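You operate a simulated robot arm through the tools that you are given. There is no shell and no other tool.

You are at the controls of a simulated robot arm. One attempt, no reset.

## Task
Switch the heat sealer off, wipe the smear off its plate once cool, and lock the bar.
Fine: turn the sealer knob down to 120 C and put the blue pad back. What is to be rubbed or washed off counts as gone when no trace of it is left.

It is judged by the outcome, as a careful person would: the job done as asked, and still so three seconds after it is handed in. It fails if anything else is knocked over, pushed out of place, dropped, spilled or broken.

## Robot
A 7-joint arm with a fingered hand, fixed in place. Base frame: the origin is on the floor under the middle of its stand, x ahead of it, y to its left, z up. Units: cm, degrees, N and s.
It reaches about 133.3 cm from its shoulder. Its first joint turns from -69.0 to 172.0 degrees. Payload 5 kg.
Tool frame: the origin (TCP) lies between the finger pads and is the grasp point; the fingertips stand 3.2 cm ahead of it; z points along the fingers, y is the line along which they close. The gripper opens to 16 cm; its body begins 8.9 cm behind the TCP. The gripper is a hand of 3 fingers: y runs from the thumb to the fingers, the wrist lies at [0, 0, -25.2] in the tool frame, and closing takes about 1.5 s.
Orientation is told as [roll, pitch, yaw] about the base's x, y, z axes, in that order, counted from this pose: with the fingers straight down and closing along the base's y, the tool's x points along the base's -x, its y along +y and its z along -z.

## Interface
- The arm moves only by the tool step_arm. Its argument "plan" is a list of rows, each a list of 6 numbers: the shift along the base's x, y, z in cm, then the turn, a rotation vector about the base's x, y, z in degrees. In form: [[dx, dy, dz, wx, wy, wz], ...]. A call has 1 to 20 rows; each row is the pose to reach, as a shift and turn from the pose commanded when the call began. "gripper" is the closure, from 0 (fully open) to 1 (shut), set as the call begins (left out, the last holds). Each row takes 0.2 s and may step no farther than 5 cm and 8.6 degrees from the row before; otherwise, or with a gripper value out of range, the whole call is refused. A pose out of reach is approached as far as the arm can. The call stops where the force on the tool passes 40 N (or 10 N more than at its start, if that is more) or the arm is blocked; 0.2 s more then pass. The fingers move at their own pace (about 10.8 cm/s each) and stop on an object; they squeeze with about 31 N. The grip force told is the motor's: it shows also when the fingers shut on nothing. Time passes only in rows, and 0.2 s behind the last, so rows that repeat a pose let the fingers close. The reply holds the time, the measured pose of the TCP, the force on the tool along the base axes, the opening and the grip force, in the units named above and with some noise, with the torque about the TCP (base axes, N m) and any sound that the robot's microphone picked up.
- Cameras (640 x 400 px; columns grow to the right, rows downward): "scene" is fixed at [22.05, -65, 151.82]; the picture's right is [0.05, -1.00, 0.00], its down [-0.76, -0.04, -0.65] and it looks along [0.65, 0.03, -0.76] (base axes); focal length 214 px, centre (320, 200). "wrist" rides on the gripper at [6.5, -0.4, -11.6] in the tool frame; the picture's right is [0.06, 1.00, 0.00], its down [-0.87, 0.05, -0.49] and it looks along [-0.49, 0.03, 0.87] (tool axes); focal length 261 px, centre (320, 200). There is no depth. A picture from a camera that has moved, and an enlarged one, comes with that camera's place and axes in the base frame and with its lens.
- grab_frame(camera): a new picture of that camera. The clock stands still meanwhile.
- move_column(by): slides the trunk up (or, below 0, down) by that many cm; the arm rides with it, the base frame stays. It gives what a move gives, with no picture.
- grasp_type(shape): the hand has 3 fingers and takes this shape, open, in about a second: jaw (thumb against the fingers, like two jaws); tri (thumb and two fingers); tip (a fingertip pinch); poke (one finger out to press); point (the index stretched); flat (the hand flat); cup (the hand cupped); fist (a fist). The gripper value then closes the fingers along that shape, each until it touches; the sizes above hold for jaw. It gives what a move gives, with no picture.
- zoom(camera, box): a new picture of the part [left, top, right, bottom] of that camera's present view, enlarged. The clock stands still meanwhile.
- hand_in(): hands the job in; it is judged then, once.

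Nothing tells you positions but the pictures and the camera data. Unless the task says otherwise, let go and move clear before handing in.

The tools are called as name(argument=value, ...) on one line, values as JSON. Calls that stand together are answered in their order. step_arm: Moves the arm, as the interface text tells. Its arguments: {"type":"object","properties":{"plan":{"type":"array"},"gripper":{"type":"number"}},"required":["plan"]} The other tools are called the same way: move_column (by) moves the trunk up or down; grasp_type (shape) gives the hand a shape; grab_frame (camera) takes a picture; zoom (camera, box) takes an enlarged picture of a part of a camera's view; hand_in () hands the job in.

At the start:

```text
t: 0.0
tool_pos: [56.06, -17.12, 125.16]
orientation: [0.0, 0.0, 0.0]
wrist_force: [0.7, 0.4, 0.0]
wrist_torque: [-0.01, 0.01, -0.01]
grip_width: 15.96
finger_force: 0.1
shape: jaw
trunk travel left (down, up): [-75.0, 19.0]
```

scene: 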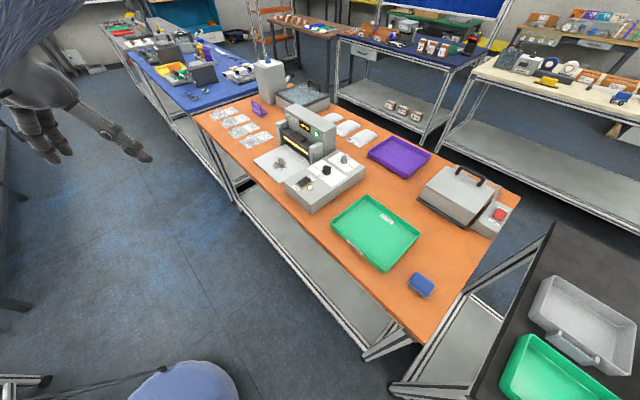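
wrist: 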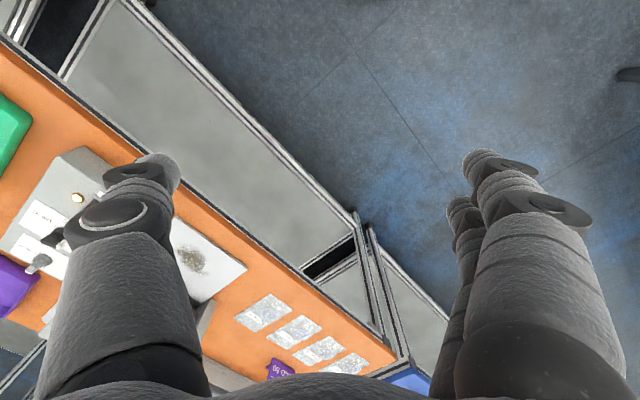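

I see an orange workbench with a heat sealer that has a grey box in front, with a knob and a smear on a white plate. A blue pad lies near the right end of the bench. I'll look closer before moving anything.

zoom(camera="scene", box=[240, 90, 380, 215])

zoom(camera="scene", box=[340, 140, 540, 320])

zoom(camera="scene", box=[190, 50, 340, 180])

```text
3.20 times, centred on (310, 152) of scene
camera zoom: at [22.05, -65.0, 151.82], right [0.05, -1.0, 0.0], down [-0.76, -0.04, -0.65], along [0.65, 0.03, -0.76], focal length 686 px, centre (352, 352)
```

zoom: 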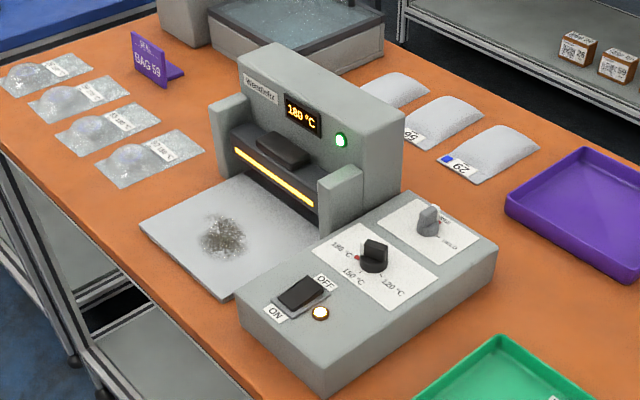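

```text
2.22 times, centred on (440, 230) of scene
camera zoom: at [22.05, -65.0, 151.82], right [0.05, -1.0, 0.0], down [-0.76, -0.04, -0.65], along [0.65, 0.03, -0.76], focal length 477 px, centre (53, 133)
```

zoom: 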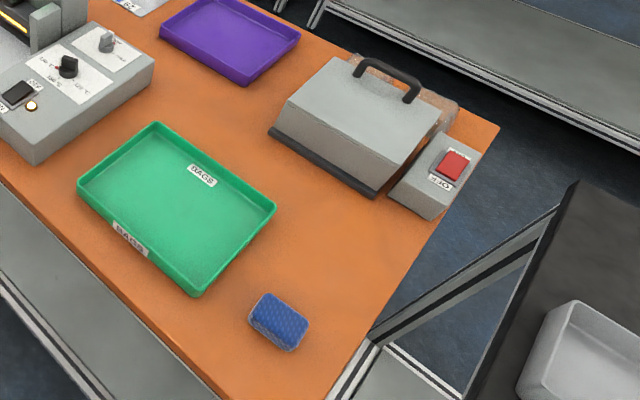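

```text
3.08 times, centred on (265, 115) of scene
camera zoom: at [22.05, -65.0, 151.82], right [0.05, -1.0, 0.0], down [-0.76, -0.04, -0.65], along [0.65, 0.03, -0.76], focal length 660 px, centre (489, 462)
```

zoom: 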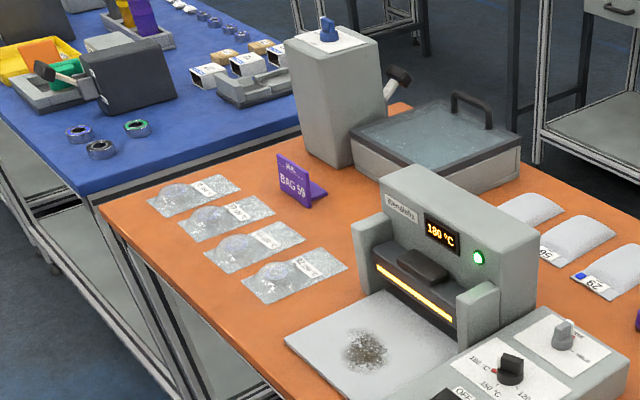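

The control box has a rocker switch (ON/OFF), a black temperature knob (180/150/120) and a grey knob, probably the bar lock. I'll zoom in to read the labels.

zoom(camera="scene", box=[285, 140, 365, 190])

zoom(camera="scene", box=[325, 145, 365, 170])

zoom(camera="scene", box=[290, 170, 330, 195])

zoom(camera="scene", box=[280, 95, 350, 165])

zoom(camera="scene", box=[395, 260, 445, 305])

zoom(camera="wrist", box=[0, 140, 260, 340])

```text
8.00 times, centred on (325, 165) of scene
camera zoom: at [22.05, -65.0, 151.82], right [0.05, -1.0, 0.0], down [-0.76, -0.04, -0.65], along [0.65, 0.03, -0.76], focal length 1716 px, centre (280, 480)
```

zoom: 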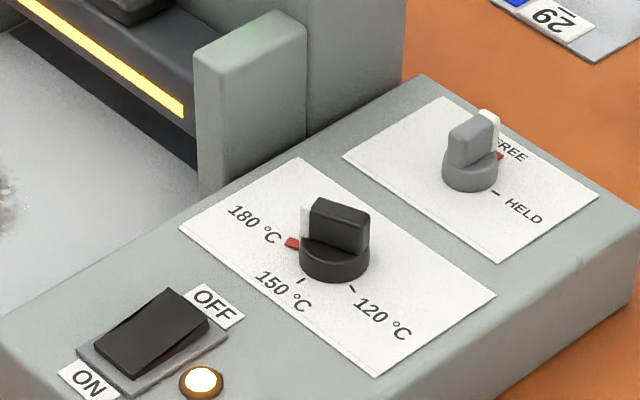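

```text
16.00 times, centred on (345, 158) of scene
camera zoom: at [22.05, -65.0, 151.82], right [0.05, -1.0, 0.0], down [-0.76, -0.04, -0.65], along [0.65, 0.03, -0.76], focal length 3432 px, centre (-80, 880)
```

zoom: 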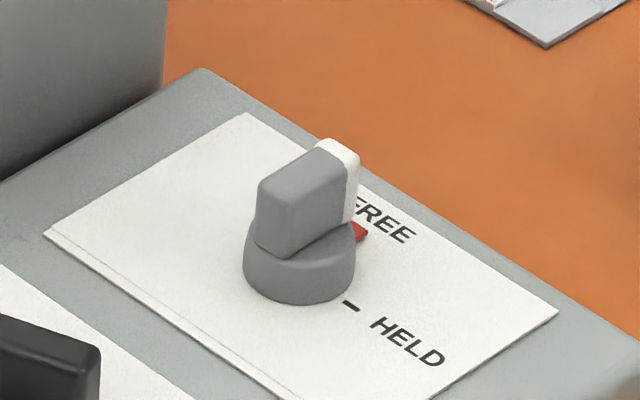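

```text
16.00 times, centred on (310, 182) of scene
camera zoom: at [22.05, -65.0, 151.82], right [0.05, -1.0, 0.0], down [-0.76, -0.04, -0.65], along [0.65, 0.03, -0.76], focal length 3432 px, centre (480, 480)
```

zoom: 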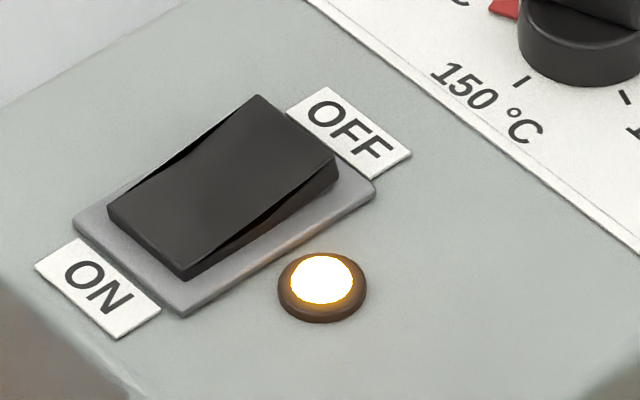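

```text
5.71 times, centred on (315, 130) of scene
camera zoom: at [22.05, -65.0, 151.82], right [0.05, -1.0, 0.0], down [-0.76, -0.04, -0.65], along [0.65, 0.03, -0.76], focal length 1226 px, centre (349, 600)
```

zoom: 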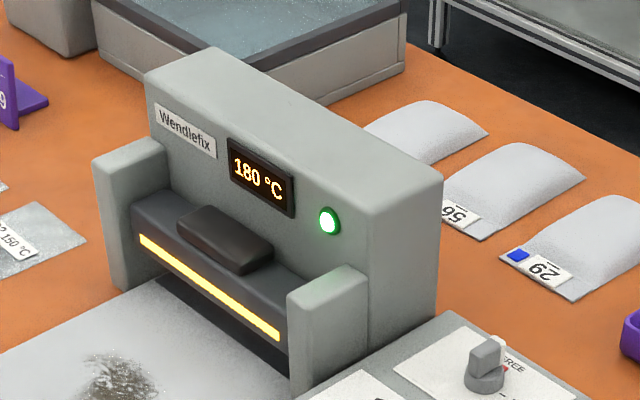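

```text
8.89 times, centred on (420, 282) of scene
camera zoom: at [22.05, -65.0, 151.82], right [0.05, -1.0, 0.0], down [-0.76, -0.04, -0.65], along [0.65, 0.03, -0.76], focal length 1906 px, centre (-569, -533)
```

zoom: 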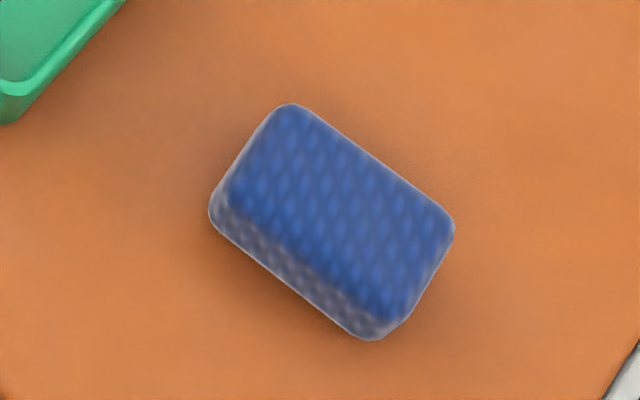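

```text
2.00 times, centred on (130, 240) of wrist
camera zoom: at [49.69, -17.43, 136.72], right [-0.06, 1.0, 0.0], down [0.87, 0.05, 0.49], along [0.49, 0.03, -0.87], focal length 521 px, centre (700, 120)
```

zoom: 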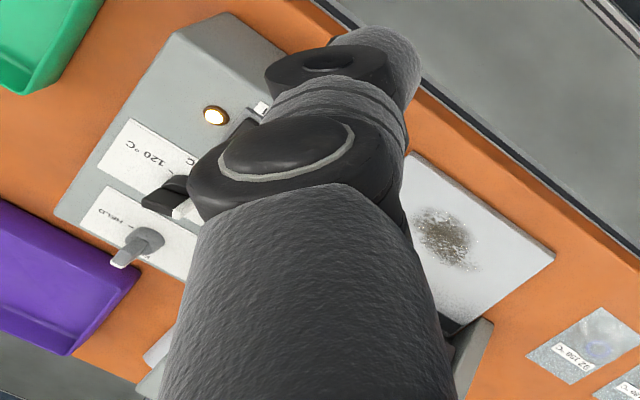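

The indicator lamp triangulates to about (74, -59, 97) and the smear to about (92, -44, 92), with the box top near z = 96.5. I'll move above the control box, aligned with it, for a close look from the wrist.

step_arm(plan=[[1.8, -3.6, 0, 0, 0, -3.75], [3.6, -7.2, 0, 0, 0, -7.5], [5.4, -10.8, 0, 0, 0, -11.25], [7.2, -14.4, 0, 0, 0, -15], [9, -18, 0, 0, 0, -18.75], [10.8, -21.6, 0, 0, 0, -22.5], [12.6, -25.2, 0, 0, 0, -26.25], [14.4, -28.8, 0, 0, 0, -30], [16.2, -32.4, 0, 0, 0, -33.75], [18, -36, 0, 0, 0, -37.5], [19.8, -39.6, 0, 0, 0, -41.25], [21.6, -43.2, 0, 0, 0, -45]])

grasp_type(shape="poke")

grab_frame(camera="wrist")

grab_frame(camera="scene")

```text
t: 2.6
tool_pos: [77.89, -60.56, 125.08]
orientation: [0.0, 0.0, -45.0]
wrist_force: [-0.7, -1.1, -0.2]
wrist_torque: [0.01, 0.03, 0.0]
grip_width: 15.97
finger_force: 0.1
shape: jaw
trunk travel left (down, up): [-75.0, 19.0]
```

```text
t: 3.5
tool_pos: [77.76, -60.37, 125.23]
orientation: [0.0, 0.0, -45.0]
wrist_force: [-0.2, 0.4, 0.2]
wrist_torque: [0.01, -0.01, -0.01]
grip_width: 0.0
finger_force: 0.0
shape: poke
trunk travel left (down, up): [-75.0, 19.0]
```

```text
taken
camera wrist: at [72.9, -56.05, 136.63], right [0.66, 0.75, 0.0], down [0.65, -0.58, 0.49], along [0.37, -0.32, -0.87], focal length 261 px, centre (320, 200)
```

wrist: 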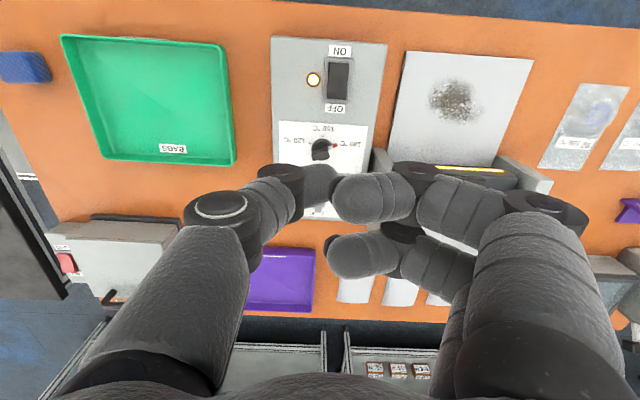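

```text
taken
```

scene: 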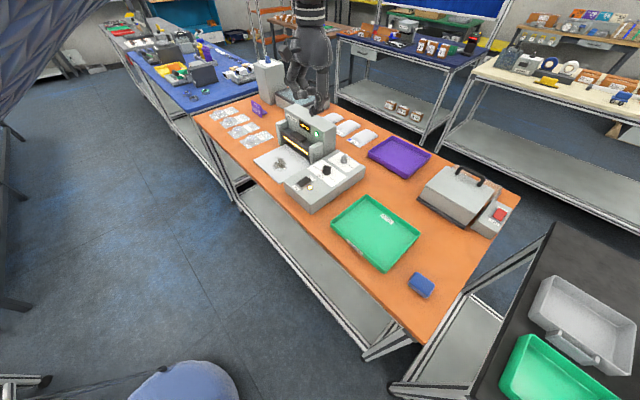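

The poke shape is on and the panel is in view below. I'll zoom in to find which finger stands out and where the panel features are.

zoom(camera="wrist", box=[180, 120, 500, 320])

zoom(camera="wrist", box=[260, 30, 420, 180])

zoom(camera="scene", box=[265, 20, 365, 130])

```text
2.00 times, centred on (340, 220) of wrist
camera zoom: at [72.9, -56.05, 136.63], right [0.66, 0.75, 0.0], down [0.65, -0.58, 0.49], along [0.37, -0.32, -0.87], focal length 521 px, centre (280, 160)
```

zoom: 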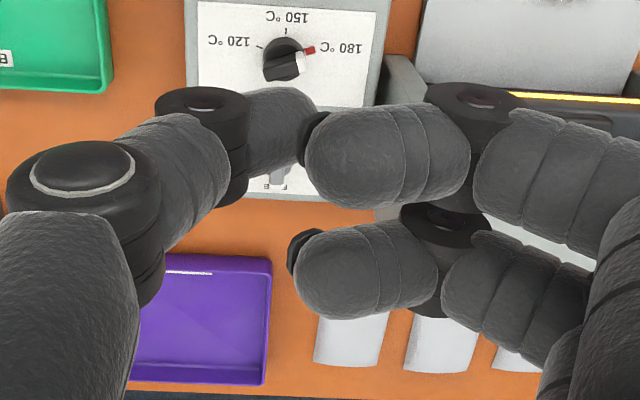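

```text
2.67 times, centred on (340, 105) of wrist
camera zoom: at [72.9, -56.05, 136.63], right [0.66, 0.75, 0.0], down [0.65, -0.58, 0.49], along [0.37, -0.32, -0.87], focal length 695 px, centre (267, 453)
```

zoom: 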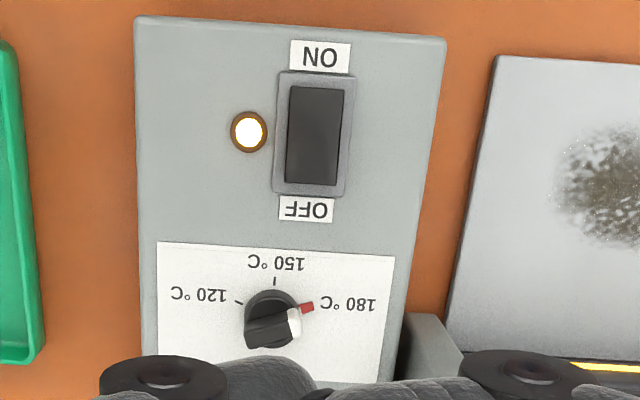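

```text
3.64 times, centred on (315, 75) of scene
camera zoom: at [22.05, -65.0, 151.82], right [0.05, -1.0, 0.0], down [-0.76, -0.04, -0.65], along [0.65, 0.03, -0.76], focal length 780 px, centre (338, 654)
```

zoom: 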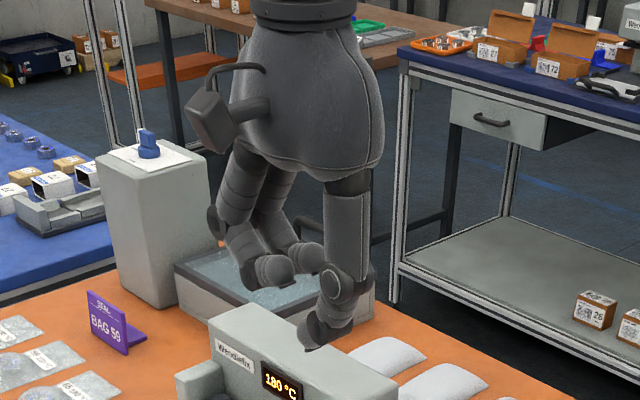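

In poke shape the thumb is the finger that sticks out; its tip is about 4–5 cm below the TCP. I take the rocker's OFF end to be near (78.3, -57.3, 98), so I'll descend partway over it and check alignment.

step_arm(plan=[[-0.2, 0.8, -4, 0, 0, 0], [-0.4, 1.6, -8, 0, 0, 0], [-0.6, 2.4, -12, 0, 0, 0], [-0.8, 3.0, -16, 0, 0, 0], [-0.8, 3.0, -18, 0, 0, 0]])

zoom(camera="scene", box=[265, 90, 365, 200])

grab_frame(camera="wrist")

```text
t: 4.7
tool_pos: [76.96, -57.36, 107.31]
orientation: [0.0, 0.0, -45.0]
wrist_force: [0.3, 0.5, 0.3]
wrist_torque: [-0.01, 0.01, 0.02]
grip_width: 0.0
finger_force: 0.0
shape: poke
trunk travel left (down, up): [-75.0, 19.0]
```

```text
3.64 times, centred on (315, 145) of scene
camera zoom: at [22.05, -65.0, 151.82], right [0.05, -1.0, 0.0], down [-0.76, -0.04, -0.65], along [0.65, 0.03, -0.76], focal length 780 px, centre (338, 400)
```

zoom: 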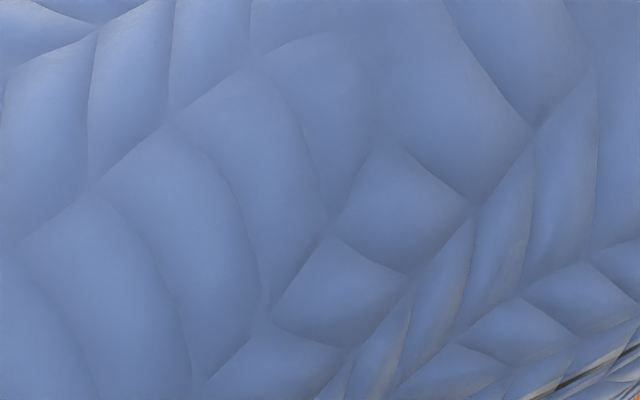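

```text
taken
camera wrist: at [72.15, -52.96, 118.87], right [0.66, 0.75, 0.0], down [0.65, -0.58, 0.49], along [0.37, -0.33, -0.87], focal length 261 px, centre (320, 200)
```

wrist: 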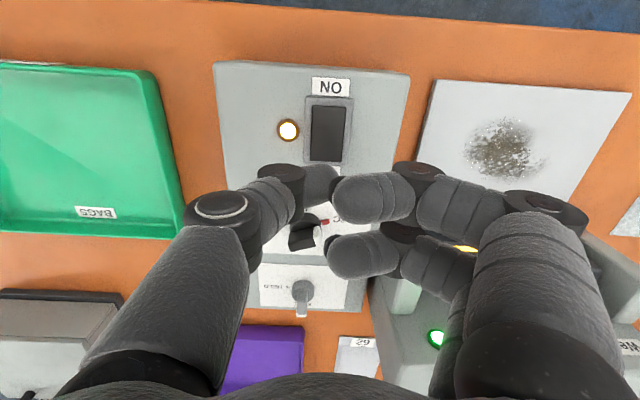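

The arm itself now blocks the scene camera's view of the panel. I'll check the full frame to see how it lies.

grab_frame(camera="scene")

zoom(camera="wrist", box=[200, 60, 420, 260])

```text
taken
```

scene: 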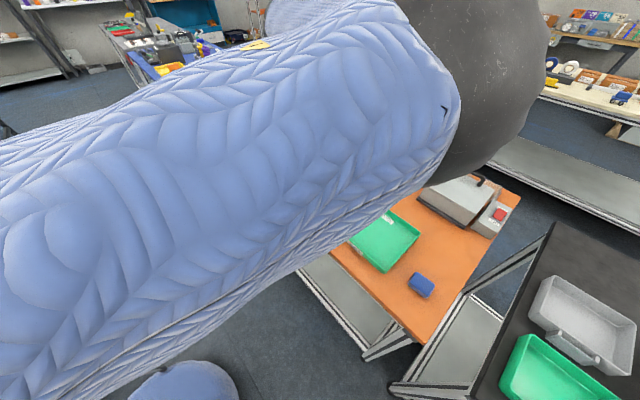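

```text
2.00 times, centred on (310, 160) of wrist
camera zoom: at [72.15, -52.96, 118.87], right [0.66, 0.75, 0.0], down [0.65, -0.58, 0.49], along [0.37, -0.33, -0.87], focal length 521 px, centre (340, 280)
```

zoom: 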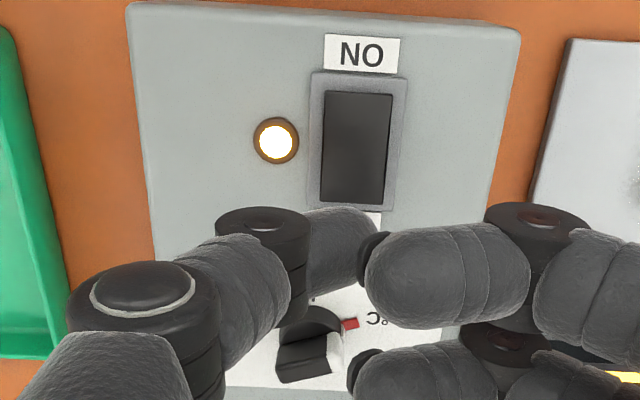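

The raised upper arm is what blocks the view. I'll lift the arm back up and lower the trunk by the same amount, so the elbow stays out of the camera's line.

step_arm(plan=[[0, 0, 4.5, 0, 0, 0], [0, 0, 9, 0, 0, 0], [0, 0, 13.5, 0, 0, 0], [0, 0, 18, 0, 0, 0]])

move_column(by=-17)

grab_frame(camera="scene")

zoom(camera="scene", box=[265, 90, 365, 200])

```text
t: 5.7
tool_pos: [76.89, -56.91, 125.42]
orientation: [0.0, 0.1, -45.1]
wrist_force: [-0.7, 1.1, 0.7]
wrist_torque: [0.0, -0.02, -0.04]
grip_width: 0.0
finger_force: 0.0
shape: poke
trunk travel left (down, up): [-75.0, 19.0]
```

```text
t: 7.6
tool_pos: [76.95, -57.0, 108.31]
orientation: [0.0, 0.0, -45.0]
wrist_force: [-0.2, 0.1, 1.1]
wrist_torque: [-0.01, 0.01, 0.01]
grip_width: 0.01
finger_force: 0.1
shape: poke
trunk travel left (down, up): [-58.0, 36.0]
```

```text
taken
```

scene: 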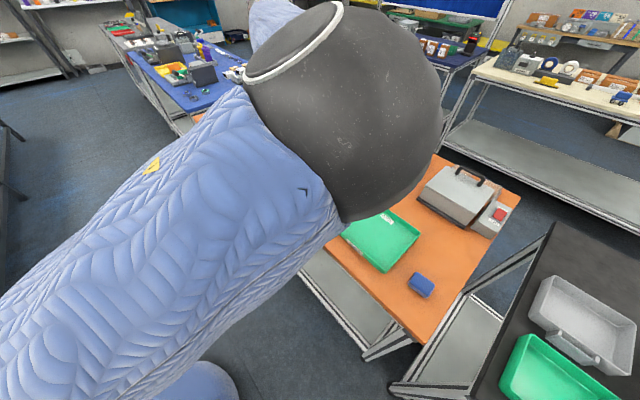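

```text
3.64 times, centred on (315, 145) of scene
camera zoom: at [22.05, -65.0, 151.82], right [0.05, -1.0, 0.0], down [-0.76, -0.04, -0.65], along [0.65, 0.03, -0.76], focal length 780 px, centre (338, 400)
```

zoom: 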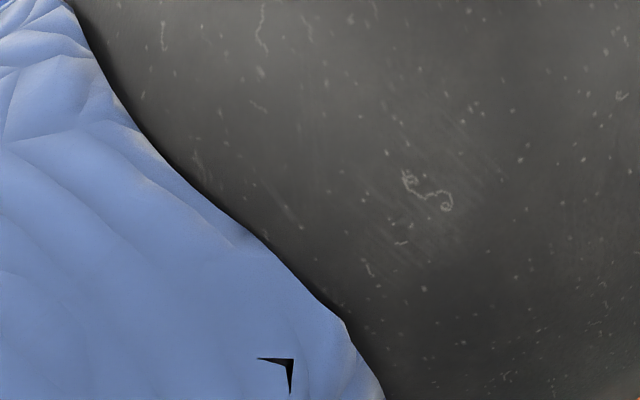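

That's worse, since the elbow now sits squarely in the line of sight. I'll raise the trunk to the top instead and reach down from there.

move_column(by=36)

step_arm(plan=[[0, 0, -4.5, 0, 0, 0], [0, 0, -9, 0, 0, 0], [0, 0, -13.5, 0, 0, 0], [0, 0, -18, 0, 0, 0], [0, 0, -22.5, 0, 0, 0], [0, 0, -27, 0, 0, 0], [0, 0, -31.5, 0, 0, 0], [0, 0, -35.5, 0, 0, 0]])

grab_frame(camera="scene")

```text
t: 11.1
tool_pos: [76.99, -57.12, 144.07]
orientation: [0.0, 0.0, -45.0]
wrist_force: [-0.6, 0.2, -0.3]
wrist_torque: [-0.02, 0.02, -0.01]
grip_width: 0.0
finger_force: 0.1
shape: poke
trunk travel left (down, up): [-94.0, 0.0]
```

```text
t: 12.9
tool_pos: [76.82, -57.17, 108.8]
orientation: [0.0, -0.1, -45.1]
wrist_force: [-0.6, -0.6, 0.8]
wrist_torque: [0.03, 0.0, 0.04]
grip_width: 0.01
finger_force: 0.1
shape: poke
trunk travel left (down, up): [-94.0, 0.0]
```

```text
taken
```

scene: 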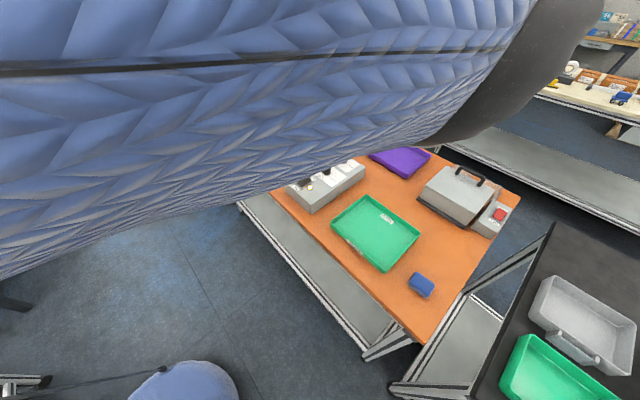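

With the trunk at the top, the view is better and the control box is partly visible. I'll check the tip against the rocker.

zoom(camera="scene", box=[275, 150, 375, 220])

zoom(camera="wrist", box=[200, 60, 420, 260])

```text
5.71 times, centred on (325, 185) of scene
camera zoom: at [22.05, -65.0, 151.82], right [0.05, -1.0, 0.0], down [-0.76, -0.04, -0.65], along [0.65, 0.03, -0.76], focal length 1226 px, centre (291, 286)
```

zoom: 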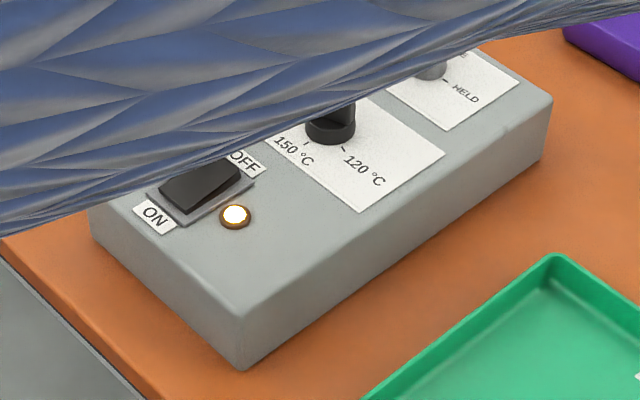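

```text
2.00 times, centred on (310, 160) of wrist
camera zoom: at [72.05, -52.86, 120.22], right [0.66, 0.75, 0.0], down [0.65, -0.58, 0.49], along [0.37, -0.32, -0.87], focal length 521 px, centre (340, 280)
```

zoom: 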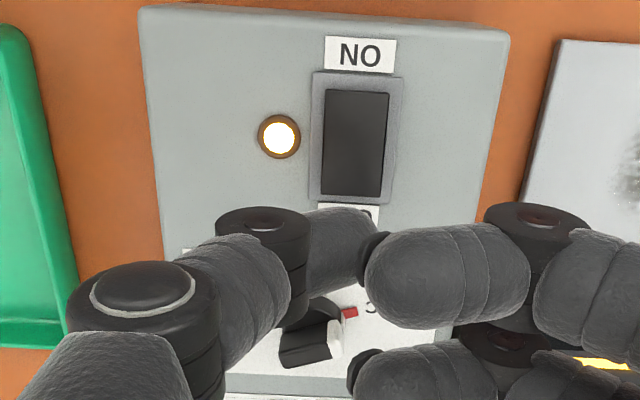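

I put the OFF end of the rocker at about (77.9, -57.2). I'll shift slightly and come down to just above it.

step_arm(plan=[[-0.4, 0.1, -2, 0, 0, 0], [-0.4, 0.1, -4, 0, 0, 0], [-0.4, 0.1, -4.6, 0, 0, 0]])

zoom(camera="wrist", box=[200, 60, 420, 260])

zoom(camera="scene", box=[275, 150, 375, 220])

```text
t: 13.7
tool_pos: [76.58, -56.92, 104.03]
orientation: [0.1, 0.0, -45.0]
wrist_force: [-0.1, 0.4, 0.1]
wrist_torque: [-0.01, -0.04, 0.0]
grip_width: 0.0
finger_force: 0.1
shape: poke
trunk travel left (down, up): [-94.0, 0.0]
```

```text
2.00 times, centred on (310, 160) of wrist
camera zoom: at [71.64, -52.62, 115.64], right [0.66, 0.75, 0.0], down [0.65, -0.58, 0.49], along [0.37, -0.33, -0.87], focal length 521 px, centre (340, 280)
```

zoom: 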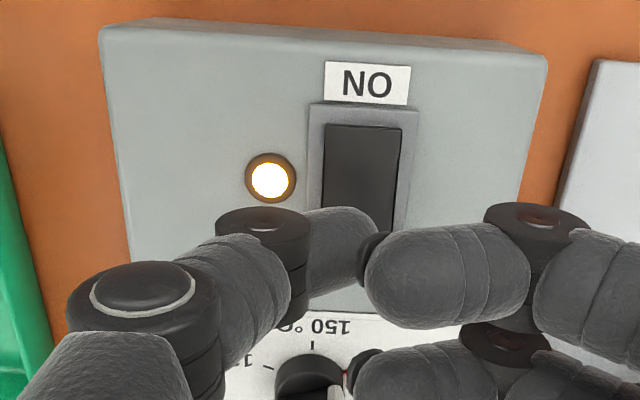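

```text
5.71 times, centred on (325, 185) of scene
camera zoom: at [22.05, -65.0, 151.82], right [0.05, -1.0, 0.0], down [-0.76, -0.04, -0.65], along [0.65, 0.03, -0.76], focal length 1226 px, centre (291, 286)
```

zoom: 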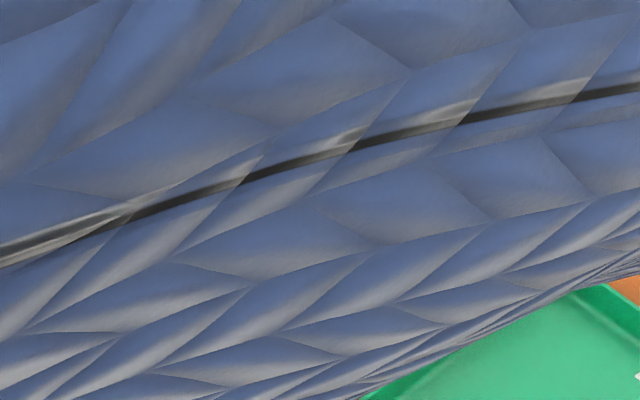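

The scene camera is blocked again at this height, so I'll go by the wrist view and force. I'll descend slowly.

step_arm(plan=[[0, 0, -0.4, 0, 0, 0], [0, 0, -0.8, 0, 0, 0], [0, 0, -1.2, 0, 0, 0]])

zoom(camera="wrist", box=[200, 60, 420, 260])

```text
t: 14.5
tool_pos: [76.62, -57.16, 102.81]
orientation: [0.0, 0.0, -45.1]
wrist_force: [-0.7, -0.6, -0.6]
wrist_torque: [0.04, 0.01, 0.03]
grip_width: 0.0
finger_force: 0.1
shape: poke
trunk travel left (down, up): [-94.0, 0.0]
```

```text
2.00 times, centred on (310, 160) of wrist
camera zoom: at [71.74, -52.65, 114.48], right [0.66, 0.75, 0.0], down [0.65, -0.58, 0.49], along [0.37, -0.33, -0.87], focal length 521 px, centre (340, 280)
```

zoom: 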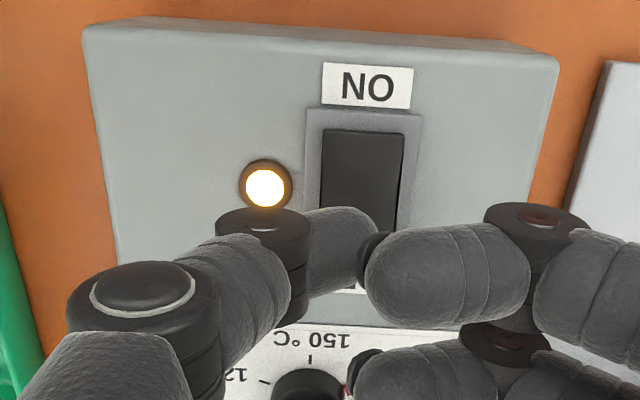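

No contact yet; the thumb tip is over the OFF end. I'll keep going down.

step_arm(plan=[[0, 0, -0.3, 0, 0, 0], [0, 0, -0.6, 0, 0, 0], [0, 0, -0.9, 0, 0, 0]])

zoom(camera="wrist", box=[200, 60, 420, 260])

```text
t: 15.3
tool_pos: [76.47, -57.06, 101.98]
orientation: [0.0, 0.0, -45.0]
wrist_force: [-0.9, -0.4, -0.1]
wrist_torque: [0.02, -0.03, 0.02]
grip_width: 0.0
finger_force: 0.1
shape: poke
trunk travel left (down, up): [-94.0, 0.0]
```

```text
2.00 times, centred on (310, 160) of wrist
camera zoom: at [71.72, -52.58, 113.58], right [0.66, 0.75, 0.0], down [0.65, -0.58, 0.49], along [0.37, -0.32, -0.87], focal length 521 px, centre (340, 280)
```

zoom: 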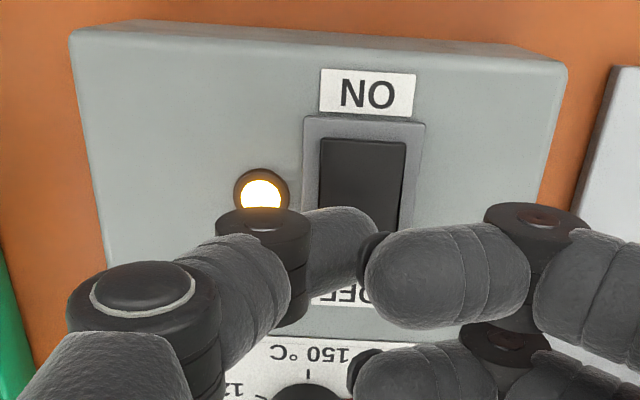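

Still no contact, and the thumb remains over the rocker's OFF end. I'll continue carefully.

step_arm(plan=[[0, 0, -0.25, 0, 0, 0], [0, 0, -0.5, 0, 0, 0], [0, 0, -0.75, 0, 0, 0]])

zoom(camera="wrist", box=[200, 60, 420, 260])

```text
t: 16.1
tool_pos: [76.55, -56.95, 101.25]
orientation: [0.0, -0.1, -44.9]
wrist_force: [0.0, -0.5, -0.3]
wrist_torque: [0.01, -0.01, 0.02]
grip_width: 0.01
finger_force: 0.0
shape: poke
trunk travel left (down, up): [-94.0, 0.0]
```

```text
2.00 times, centred on (310, 160) of wrist
camera zoom: at [71.77, -52.65, 112.8], right [0.66, 0.75, 0.0], down [0.65, -0.58, 0.49], along [0.37, -0.32, -0.87], focal length 521 px, centre (340, 280)
```

zoom: 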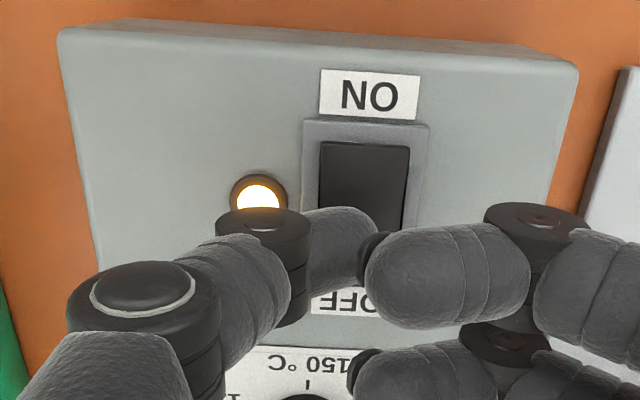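

Still no touch; the OFF end projects right under the thumb tip. A bit lower.

step_arm(plan=[[0, 0, -0.25, 0, 0, 0], [0, 0, -0.5, 0, 0, 0], [0, 0, -0.75, 0, 0, 0]])

zoom(camera="wrist", box=[200, 60, 420, 260])

```text
t: 16.9
tool_pos: [76.65, -56.99, 100.59]
orientation: [0.0, 0.0, -44.9]
wrist_force: [0.7, 0.2, 0.8]
wrist_torque: [-0.01, 0.0, 0.01]
grip_width: 0.0
finger_force: 0.1
shape: poke
trunk travel left (down, up): [-94.0, 0.0]
```

```text
2.00 times, centred on (310, 160) of wrist
camera zoom: at [71.78, -52.67, 112.17], right [0.66, 0.75, 0.0], down [0.65, -0.58, 0.49], along [0.37, -0.32, -0.87], focal length 521 px, centre (340, 280)
```

zoom: 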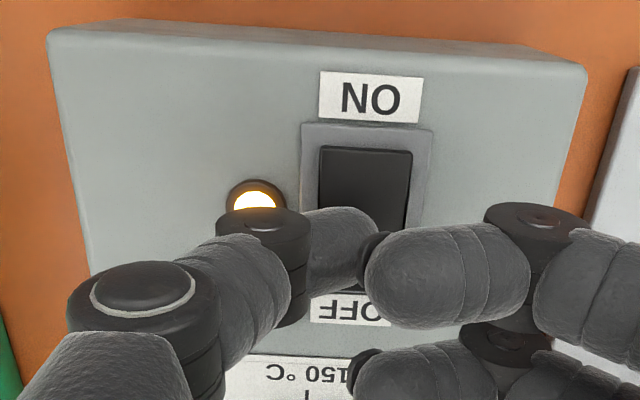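

Almost touching by the look of the shadow. I'll continue in fine steps.

step_arm(plan=[[0, 0, -0.2, 0, 0, 0], [0, 0, -0.4, 0, 0, 0], [0, 0, -0.6, 0, 0, 0]])

zoom(camera="wrist", box=[200, 60, 420, 260])

```text
t: 17.7
tool_pos: [76.39, -57.12, 100.35]
orientation: [0.2, -0.1, -45.1]
wrist_force: [-1.3, -10.0, 31.6]
wrist_torque: [-0.24, -0.12, -0.06]
grip_width: 0.0
finger_force: 0.2
shape: poke
trunk travel left (down, up): [-94.0, 0.0]
heard: click, click
```

```text
2.00 times, centred on (310, 160) of wrist
camera zoom: at [71.58, -52.74, 111.88], right [0.66, 0.75, 0.0], down [0.65, -0.58, 0.5], along [0.37, -0.33, -0.87], focal length 521 px, centre (340, 280)
```

zoom: 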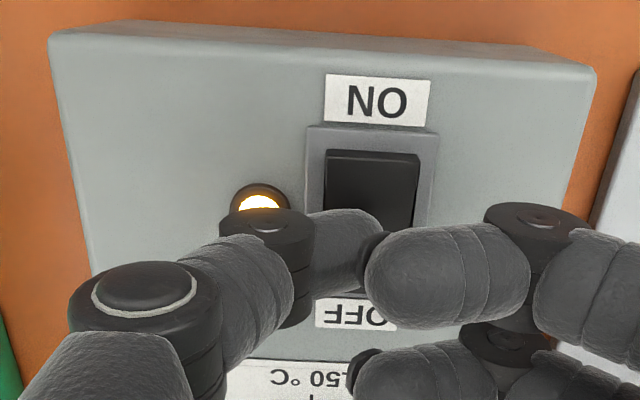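

I heard two clicks and the force is 31 N. I'll lift straight up and see what state the rocker ended in.

step_arm(plan=[[0, 0, 1, 0, 0, 0], [0, 0, 3, 0, 0, 0], [0, 0, 6, 0, 0, 0], [0, 0, 9, 0, 0, 0]])

zoom(camera="wrist", box=[200, 60, 420, 260])

zoom(camera="scene", box=[275, 150, 375, 220])

```text
t: 18.7
tool_pos: [76.28, -56.89, 108.9]
orientation: [-0.1, 0.0, -45.0]
wrist_force: [0.3, -0.3, 0.7]
wrist_torque: [-0.04, 0.02, -0.01]
grip_width: 0.01
finger_force: 0.1
shape: poke
trunk travel left (down, up): [-94.0, 0.0]
```

```text
2.00 times, centred on (310, 160) of wrist
camera zoom: at [71.55, -52.52, 120.46], right [0.66, 0.75, 0.0], down [0.65, -0.58, 0.49], along [0.37, -0.33, -0.87], focal length 521 px, centre (340, 280)
```

zoom: 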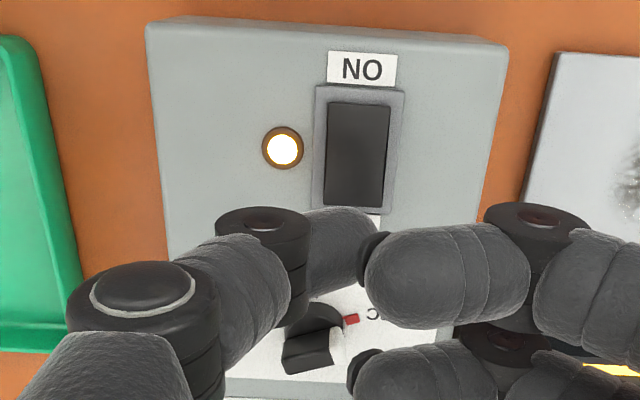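

```text
5.71 times, centred on (325, 185) of scene
camera zoom: at [22.05, -65.0, 151.82], right [0.05, -1.0, 0.0], down [-0.76, -0.04, -0.65], along [0.65, 0.03, -0.76], focal length 1226 px, centre (291, 286)
```

zoom: 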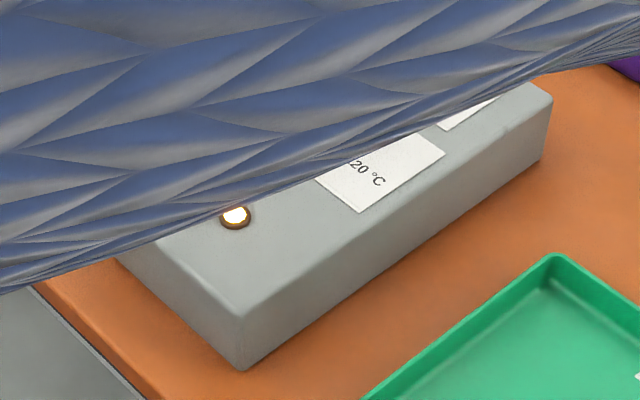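

The lamp is still lit, so I can't tell the rocker's state from here. I'll raise the hand for a clear view of the whole sealer.

step_arm(plan=[[0, 0, 5, 0, 0, 0], [0, 0, 10, 0, 0, 0], [0, 0, 15, 0, 0, 0], [0, 0, 20, 0, 0, 0]])

zoom(camera="scene", box=[260, 90, 380, 210])

zoom(camera="scene", box=[285, 165, 335, 197])

grab_frame(camera="wrist")

```text
t: 19.7
tool_pos: [76.28, -56.89, 129.24]
orientation: [0.0, 0.0, -45.0]
wrist_force: [-1.1, -0.1, -0.2]
wrist_torque: [-0.02, -0.05, -0.01]
grip_width: 0.0
finger_force: 0.1
shape: poke
trunk travel left (down, up): [-94.0, 0.0]
```

```text
3.33 times, centred on (320, 150) of scene
camera zoom: at [22.05, -65.0, 151.82], right [0.05, -1.0, 0.0], down [-0.76, -0.04, -0.65], along [0.65, 0.03, -0.76], focal length 715 px, centre (320, 367)
```

zoom: 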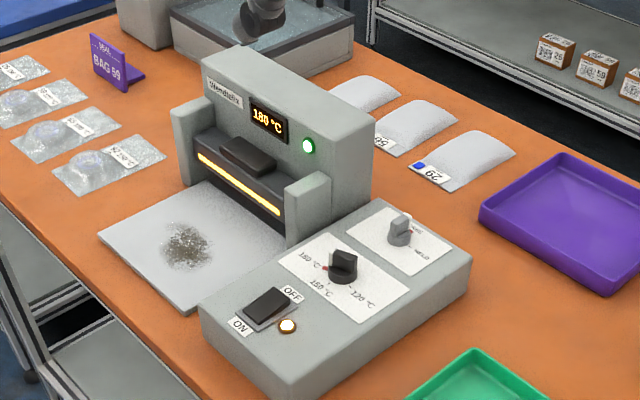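

```text
12.50 times, centred on (310, 181) of scene
camera zoom: at [22.05, -65.0, 151.82], right [0.05, -1.0, 0.0], down [-0.76, -0.04, -0.65], along [0.65, 0.03, -0.76], focal length 2681 px, centre (445, 438)
```

zoom: 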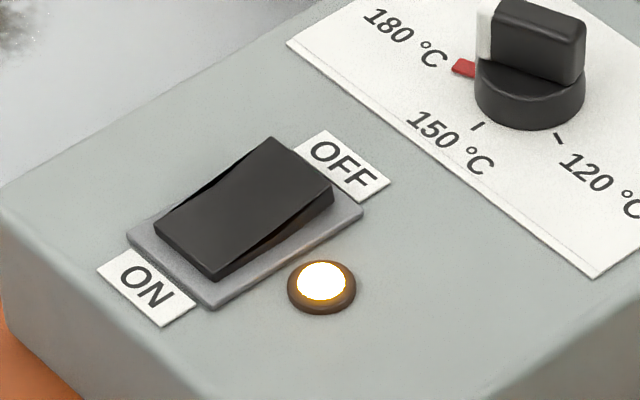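

```text
taken
camera wrist: at [71.54, -52.53, 140.78], right [0.66, 0.75, 0.0], down [0.65, -0.58, 0.49], along [0.37, -0.33, -0.87], focal length 261 px, centre (320, 200)
```

wrist: 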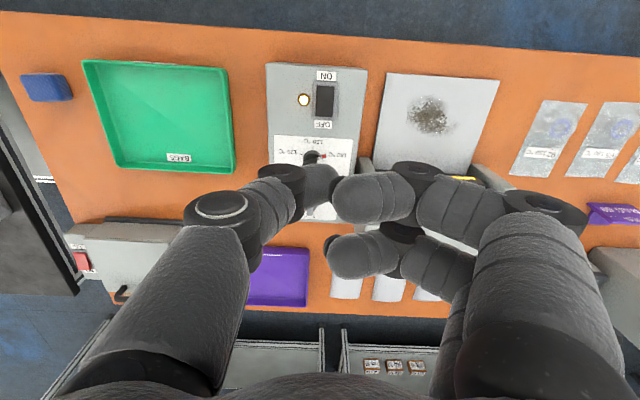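

The rocker is still ON. The contact torque shows I pressed almost on its pivot: the thumb tip sits only about (0.5, 0.4) from the TCP axis. I'll move about 1.4 cm towards the OFF end and press again more gently.

step_arm(plan=[[0.3, -0.2, -5, 0, 0, 0], [0.6, -0.4, -10, 0, 0, 0], [0.9, -0.6, -15, 0, 0, 0], [1.2, -0.8, -20, 0, 0, 0], [1.2, -0.8, -24.5, 0, 0, 0], [1.2, -0.8, -27, 0, 0, 0]])

zoom(camera="wrist", box=[200, 60, 420, 260])

```text
refused: row 1 steps farther than a row can; nothing moved
```

```text
2.00 times, centred on (310, 160) of wrist
camera zoom: at [71.54, -52.53, 140.78], right [0.66, 0.75, 0.0], down [0.65, -0.58, 0.49], along [0.37, -0.33, -0.87], focal length 521 px, centre (340, 280)
```

zoom: 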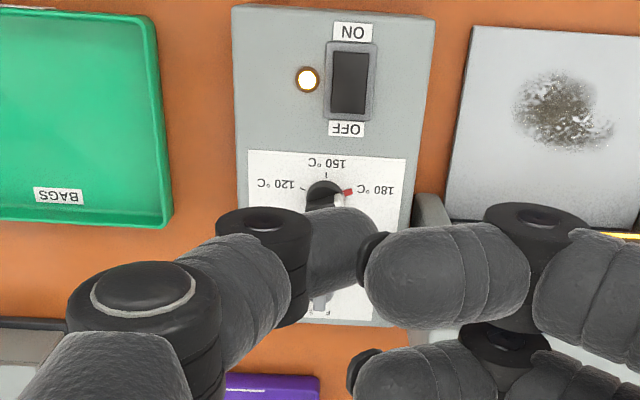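

The row step was slightly too long. I'll resend the same approach with shorter rows.

step_arm(plan=[[0.2, -0.1, -4.7, 0, 0, 0], [0.4, -0.3, -9.4, 0, 0, 0], [0.6, -0.4, -14.1, 0, 0, 0], [0.9, -0.6, -18.8, 0, 0, 0], [1.2, -0.8, -23.4, 0, 0, 0], [1.2, -0.8, -26.5, 0, 0, 0]])

zoom(camera="wrist", box=[200, 60, 420, 260])

```text
t: 21.1
tool_pos: [77.8, -57.83, 102.64]
orientation: [-0.1, 0.1, -45.0]
wrist_force: [0.1, -0.1, 0.5]
wrist_torque: [0.0, 0.02, 0.0]
grip_width: 0.0
finger_force: 0.0
shape: poke
trunk travel left (down, up): [-94.0, 0.0]
```

```text
2.00 times, centred on (310, 160) of wrist
camera zoom: at [72.97, -53.48, 114.14], right [0.66, 0.75, 0.0], down [0.65, -0.58, 0.49], along [0.37, -0.32, -0.87], focal length 521 px, centre (340, 280)
```

zoom: 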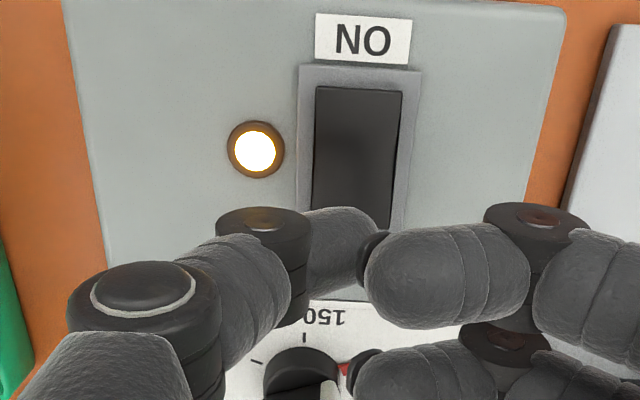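

The tip should now land about 1.2 cm from the pivot on the OFF side. I'll lower in fine steps, listening for a single click.

step_arm(plan=[[0.1, -0.1, -0.5, 0, 0, 0], [0.2, -0.2, -1.0, 0, 0, 0], [0.2, -0.2, -1.3, 0, 0, 0], [0.2, -0.2, -1.5, 0, 0, 0]])

zoom(camera="wrist", box=[200, 60, 420, 260])

```text
t: 22.1
tool_pos: [78.02, -57.97, 101.0]
orientation: [0.0, 0.0, -45.0]
wrist_force: [0.3, 0.0, -0.2]
wrist_torque: [-0.05, -0.03, -0.03]
grip_width: 0.0
finger_force: 0.0
shape: poke
trunk travel left (down, up): [-94.0, 0.0]
```

```text
2.00 times, centred on (310, 160) of wrist
camera zoom: at [73.2, -53.6, 112.53], right [0.66, 0.75, 0.0], down [0.65, -0.58, 0.49], along [0.37, -0.32, -0.87], focal length 521 px, centre (340, 280)
```

zoom: 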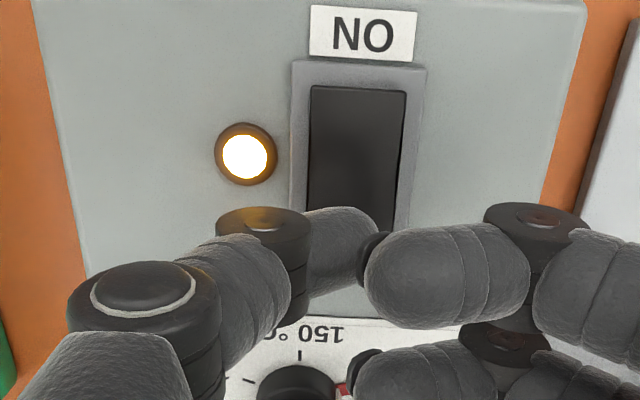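

No contact yet. I'll keep pressing down in fine steps.

step_arm(plan=[[0, 0, -0.2, 0, 0, 0], [0, 0, -0.4, 0, 0, 0], [0, 0, -0.6, 0, 0, 0]])

zoom(camera="wrist", box=[200, 60, 420, 260])

```text
t: 22.9
tool_pos: [77.95, -57.97, 100.38]
orientation: [0.1, -0.1, -44.9]
wrist_force: [-0.4, 0.1, 1.3]
wrist_torque: [-0.02, -0.01, -0.03]
grip_width: 0.0
finger_force: 0.0
shape: poke
trunk travel left (down, up): [-94.0, 0.0]
heard: click
```

```text
2.00 times, centred on (310, 160) of wrist
camera zoom: at [73.19, -53.57, 111.93], right [0.66, 0.75, 0.0], down [0.65, -0.58, 0.49], along [0.37, -0.33, -0.87], focal length 521 px, centre (340, 280)
```

zoom: 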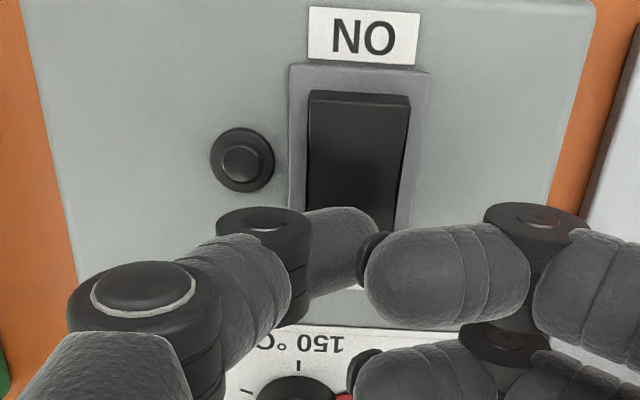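

One click and the lamp is out, so the sealer is off and starts cooling. I'll lift away and switch to a fingertip pinch for the temperature knob.

step_arm(plan=[[0, 0, 2, 0, 0, 0], [0, 0, 6, 0, 0, 0], [0, 0, 10.5, 0, 0, 0], [0, 0, 15, 0, 0, 0], [0, 0, 19.5, 0, 0, 0], [0, 0, 24, 0, 0, 0], [0, 0, 28.5, 0, 0, 0]])

grasp_type(shape="tip")

grab_frame(camera="wrist")

zoom(camera="scene", box=[260, 90, 380, 210])

grab_frame(camera="scene")

```text
t: 24.5
tool_pos: [77.72, -57.83, 128.84]
orientation: [0.0, -0.1, -44.9]
wrist_force: [0.2, 0.3, 0.3]
wrist_torque: [-0.03, -0.03, 0.04]
grip_width: 0.0
finger_force: 0.0
shape: poke
trunk travel left (down, up): [-94.0, 0.0]
```

```text
t: 25.4
tool_pos: [77.87, -58.03, 128.69]
orientation: [0.0, 0.0, -45.1]
wrist_force: [0.1, 0.7, 0.2]
wrist_torque: [0.01, 0.0, -0.01]
grip_width: 15.98
finger_force: 0.2
shape: tip
trunk travel left (down, up): [-94.0, 0.0]
```

```text
taken
camera wrist: at [73.1, -53.59, 140.17], right [0.66, 0.75, 0.0], down [0.65, -0.58, 0.49], along [0.37, -0.32, -0.87], focal length 261 px, centre (320, 200)
```

wrist: 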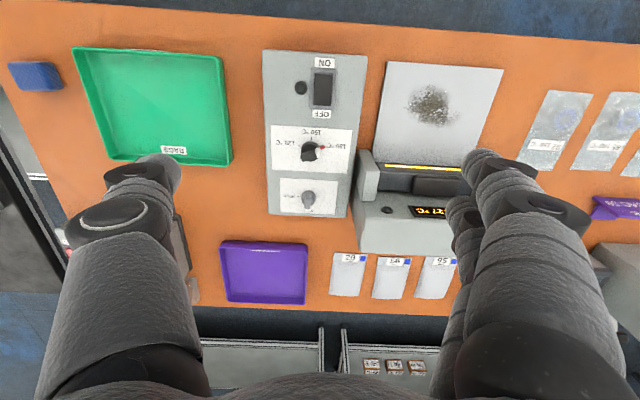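

```text
3.33 times, centred on (320, 150) of scene
camera zoom: at [22.05, -65.0, 151.82], right [0.05, -1.0, 0.0], down [-0.76, -0.04, -0.65], along [0.65, 0.03, -0.76], focal length 715 px, centre (320, 367)
```

zoom: 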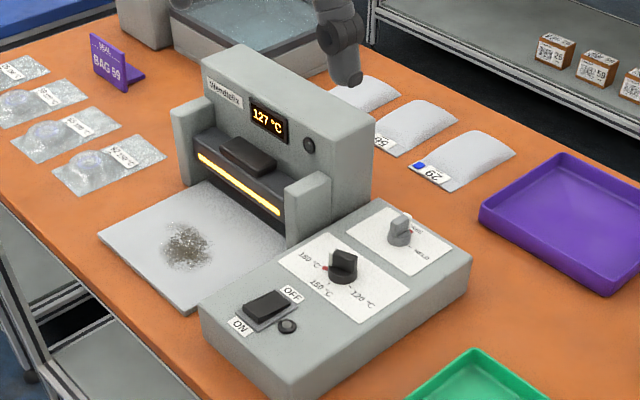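

```text
taken
```

scene: 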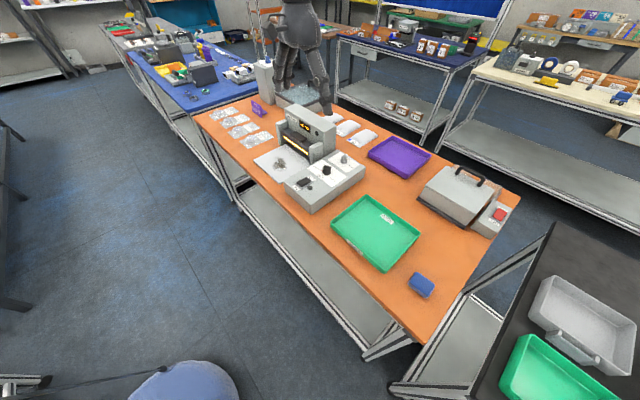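

The sealer is off (green lamp out) and cooling, with the display at 127 °C. I now have an unobstructed wrist view, so I'll zoom in to measure both knobs.

zoom(camera="wrist", box=[250, 100, 370, 220])

zoom(camera="wrist", box=[270, 120, 350, 170])

zoom(camera="wrist", box=[270, 170, 350, 220])

```text
3.33 times, centred on (310, 160) of wrist
camera zoom: at [73.1, -53.59, 140.17], right [0.66, 0.75, 0.0], down [0.65, -0.58, 0.49], along [0.37, -0.32, -0.87], focal length 869 px, centre (353, 333)
```

zoom: 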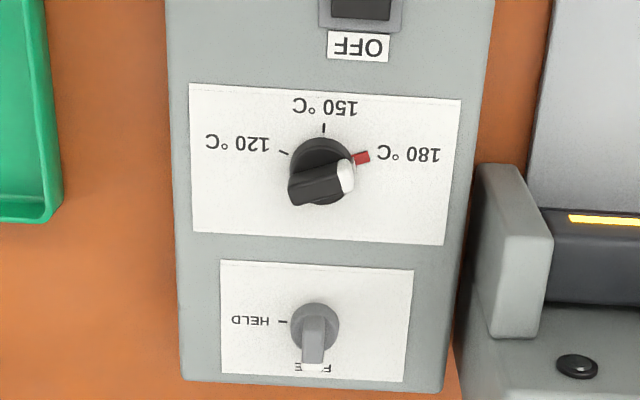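

```text
8.00 times, centred on (310, 145) of wrist
camera zoom: at [73.1, -53.59, 140.17], right [0.66, 0.75, 0.0], down [0.65, -0.58, 0.49], along [0.37, -0.32, -0.87], focal length 2085 px, centre (400, 640)
```

zoom: 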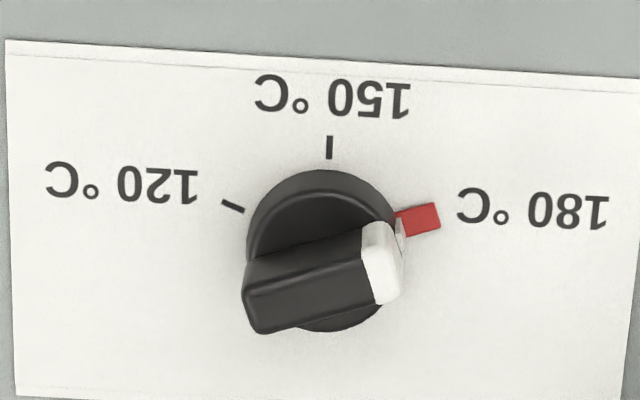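

```text
8.00 times, centred on (310, 195) of wrist
camera zoom: at [73.1, -53.59, 140.17], right [0.66, 0.75, 0.0], down [0.65, -0.58, 0.49], along [0.37, -0.32, -0.87], focal length 2085 px, centre (400, 240)
```

zoom: 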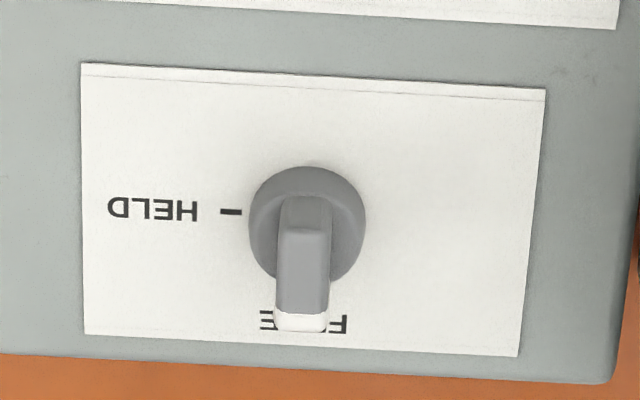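

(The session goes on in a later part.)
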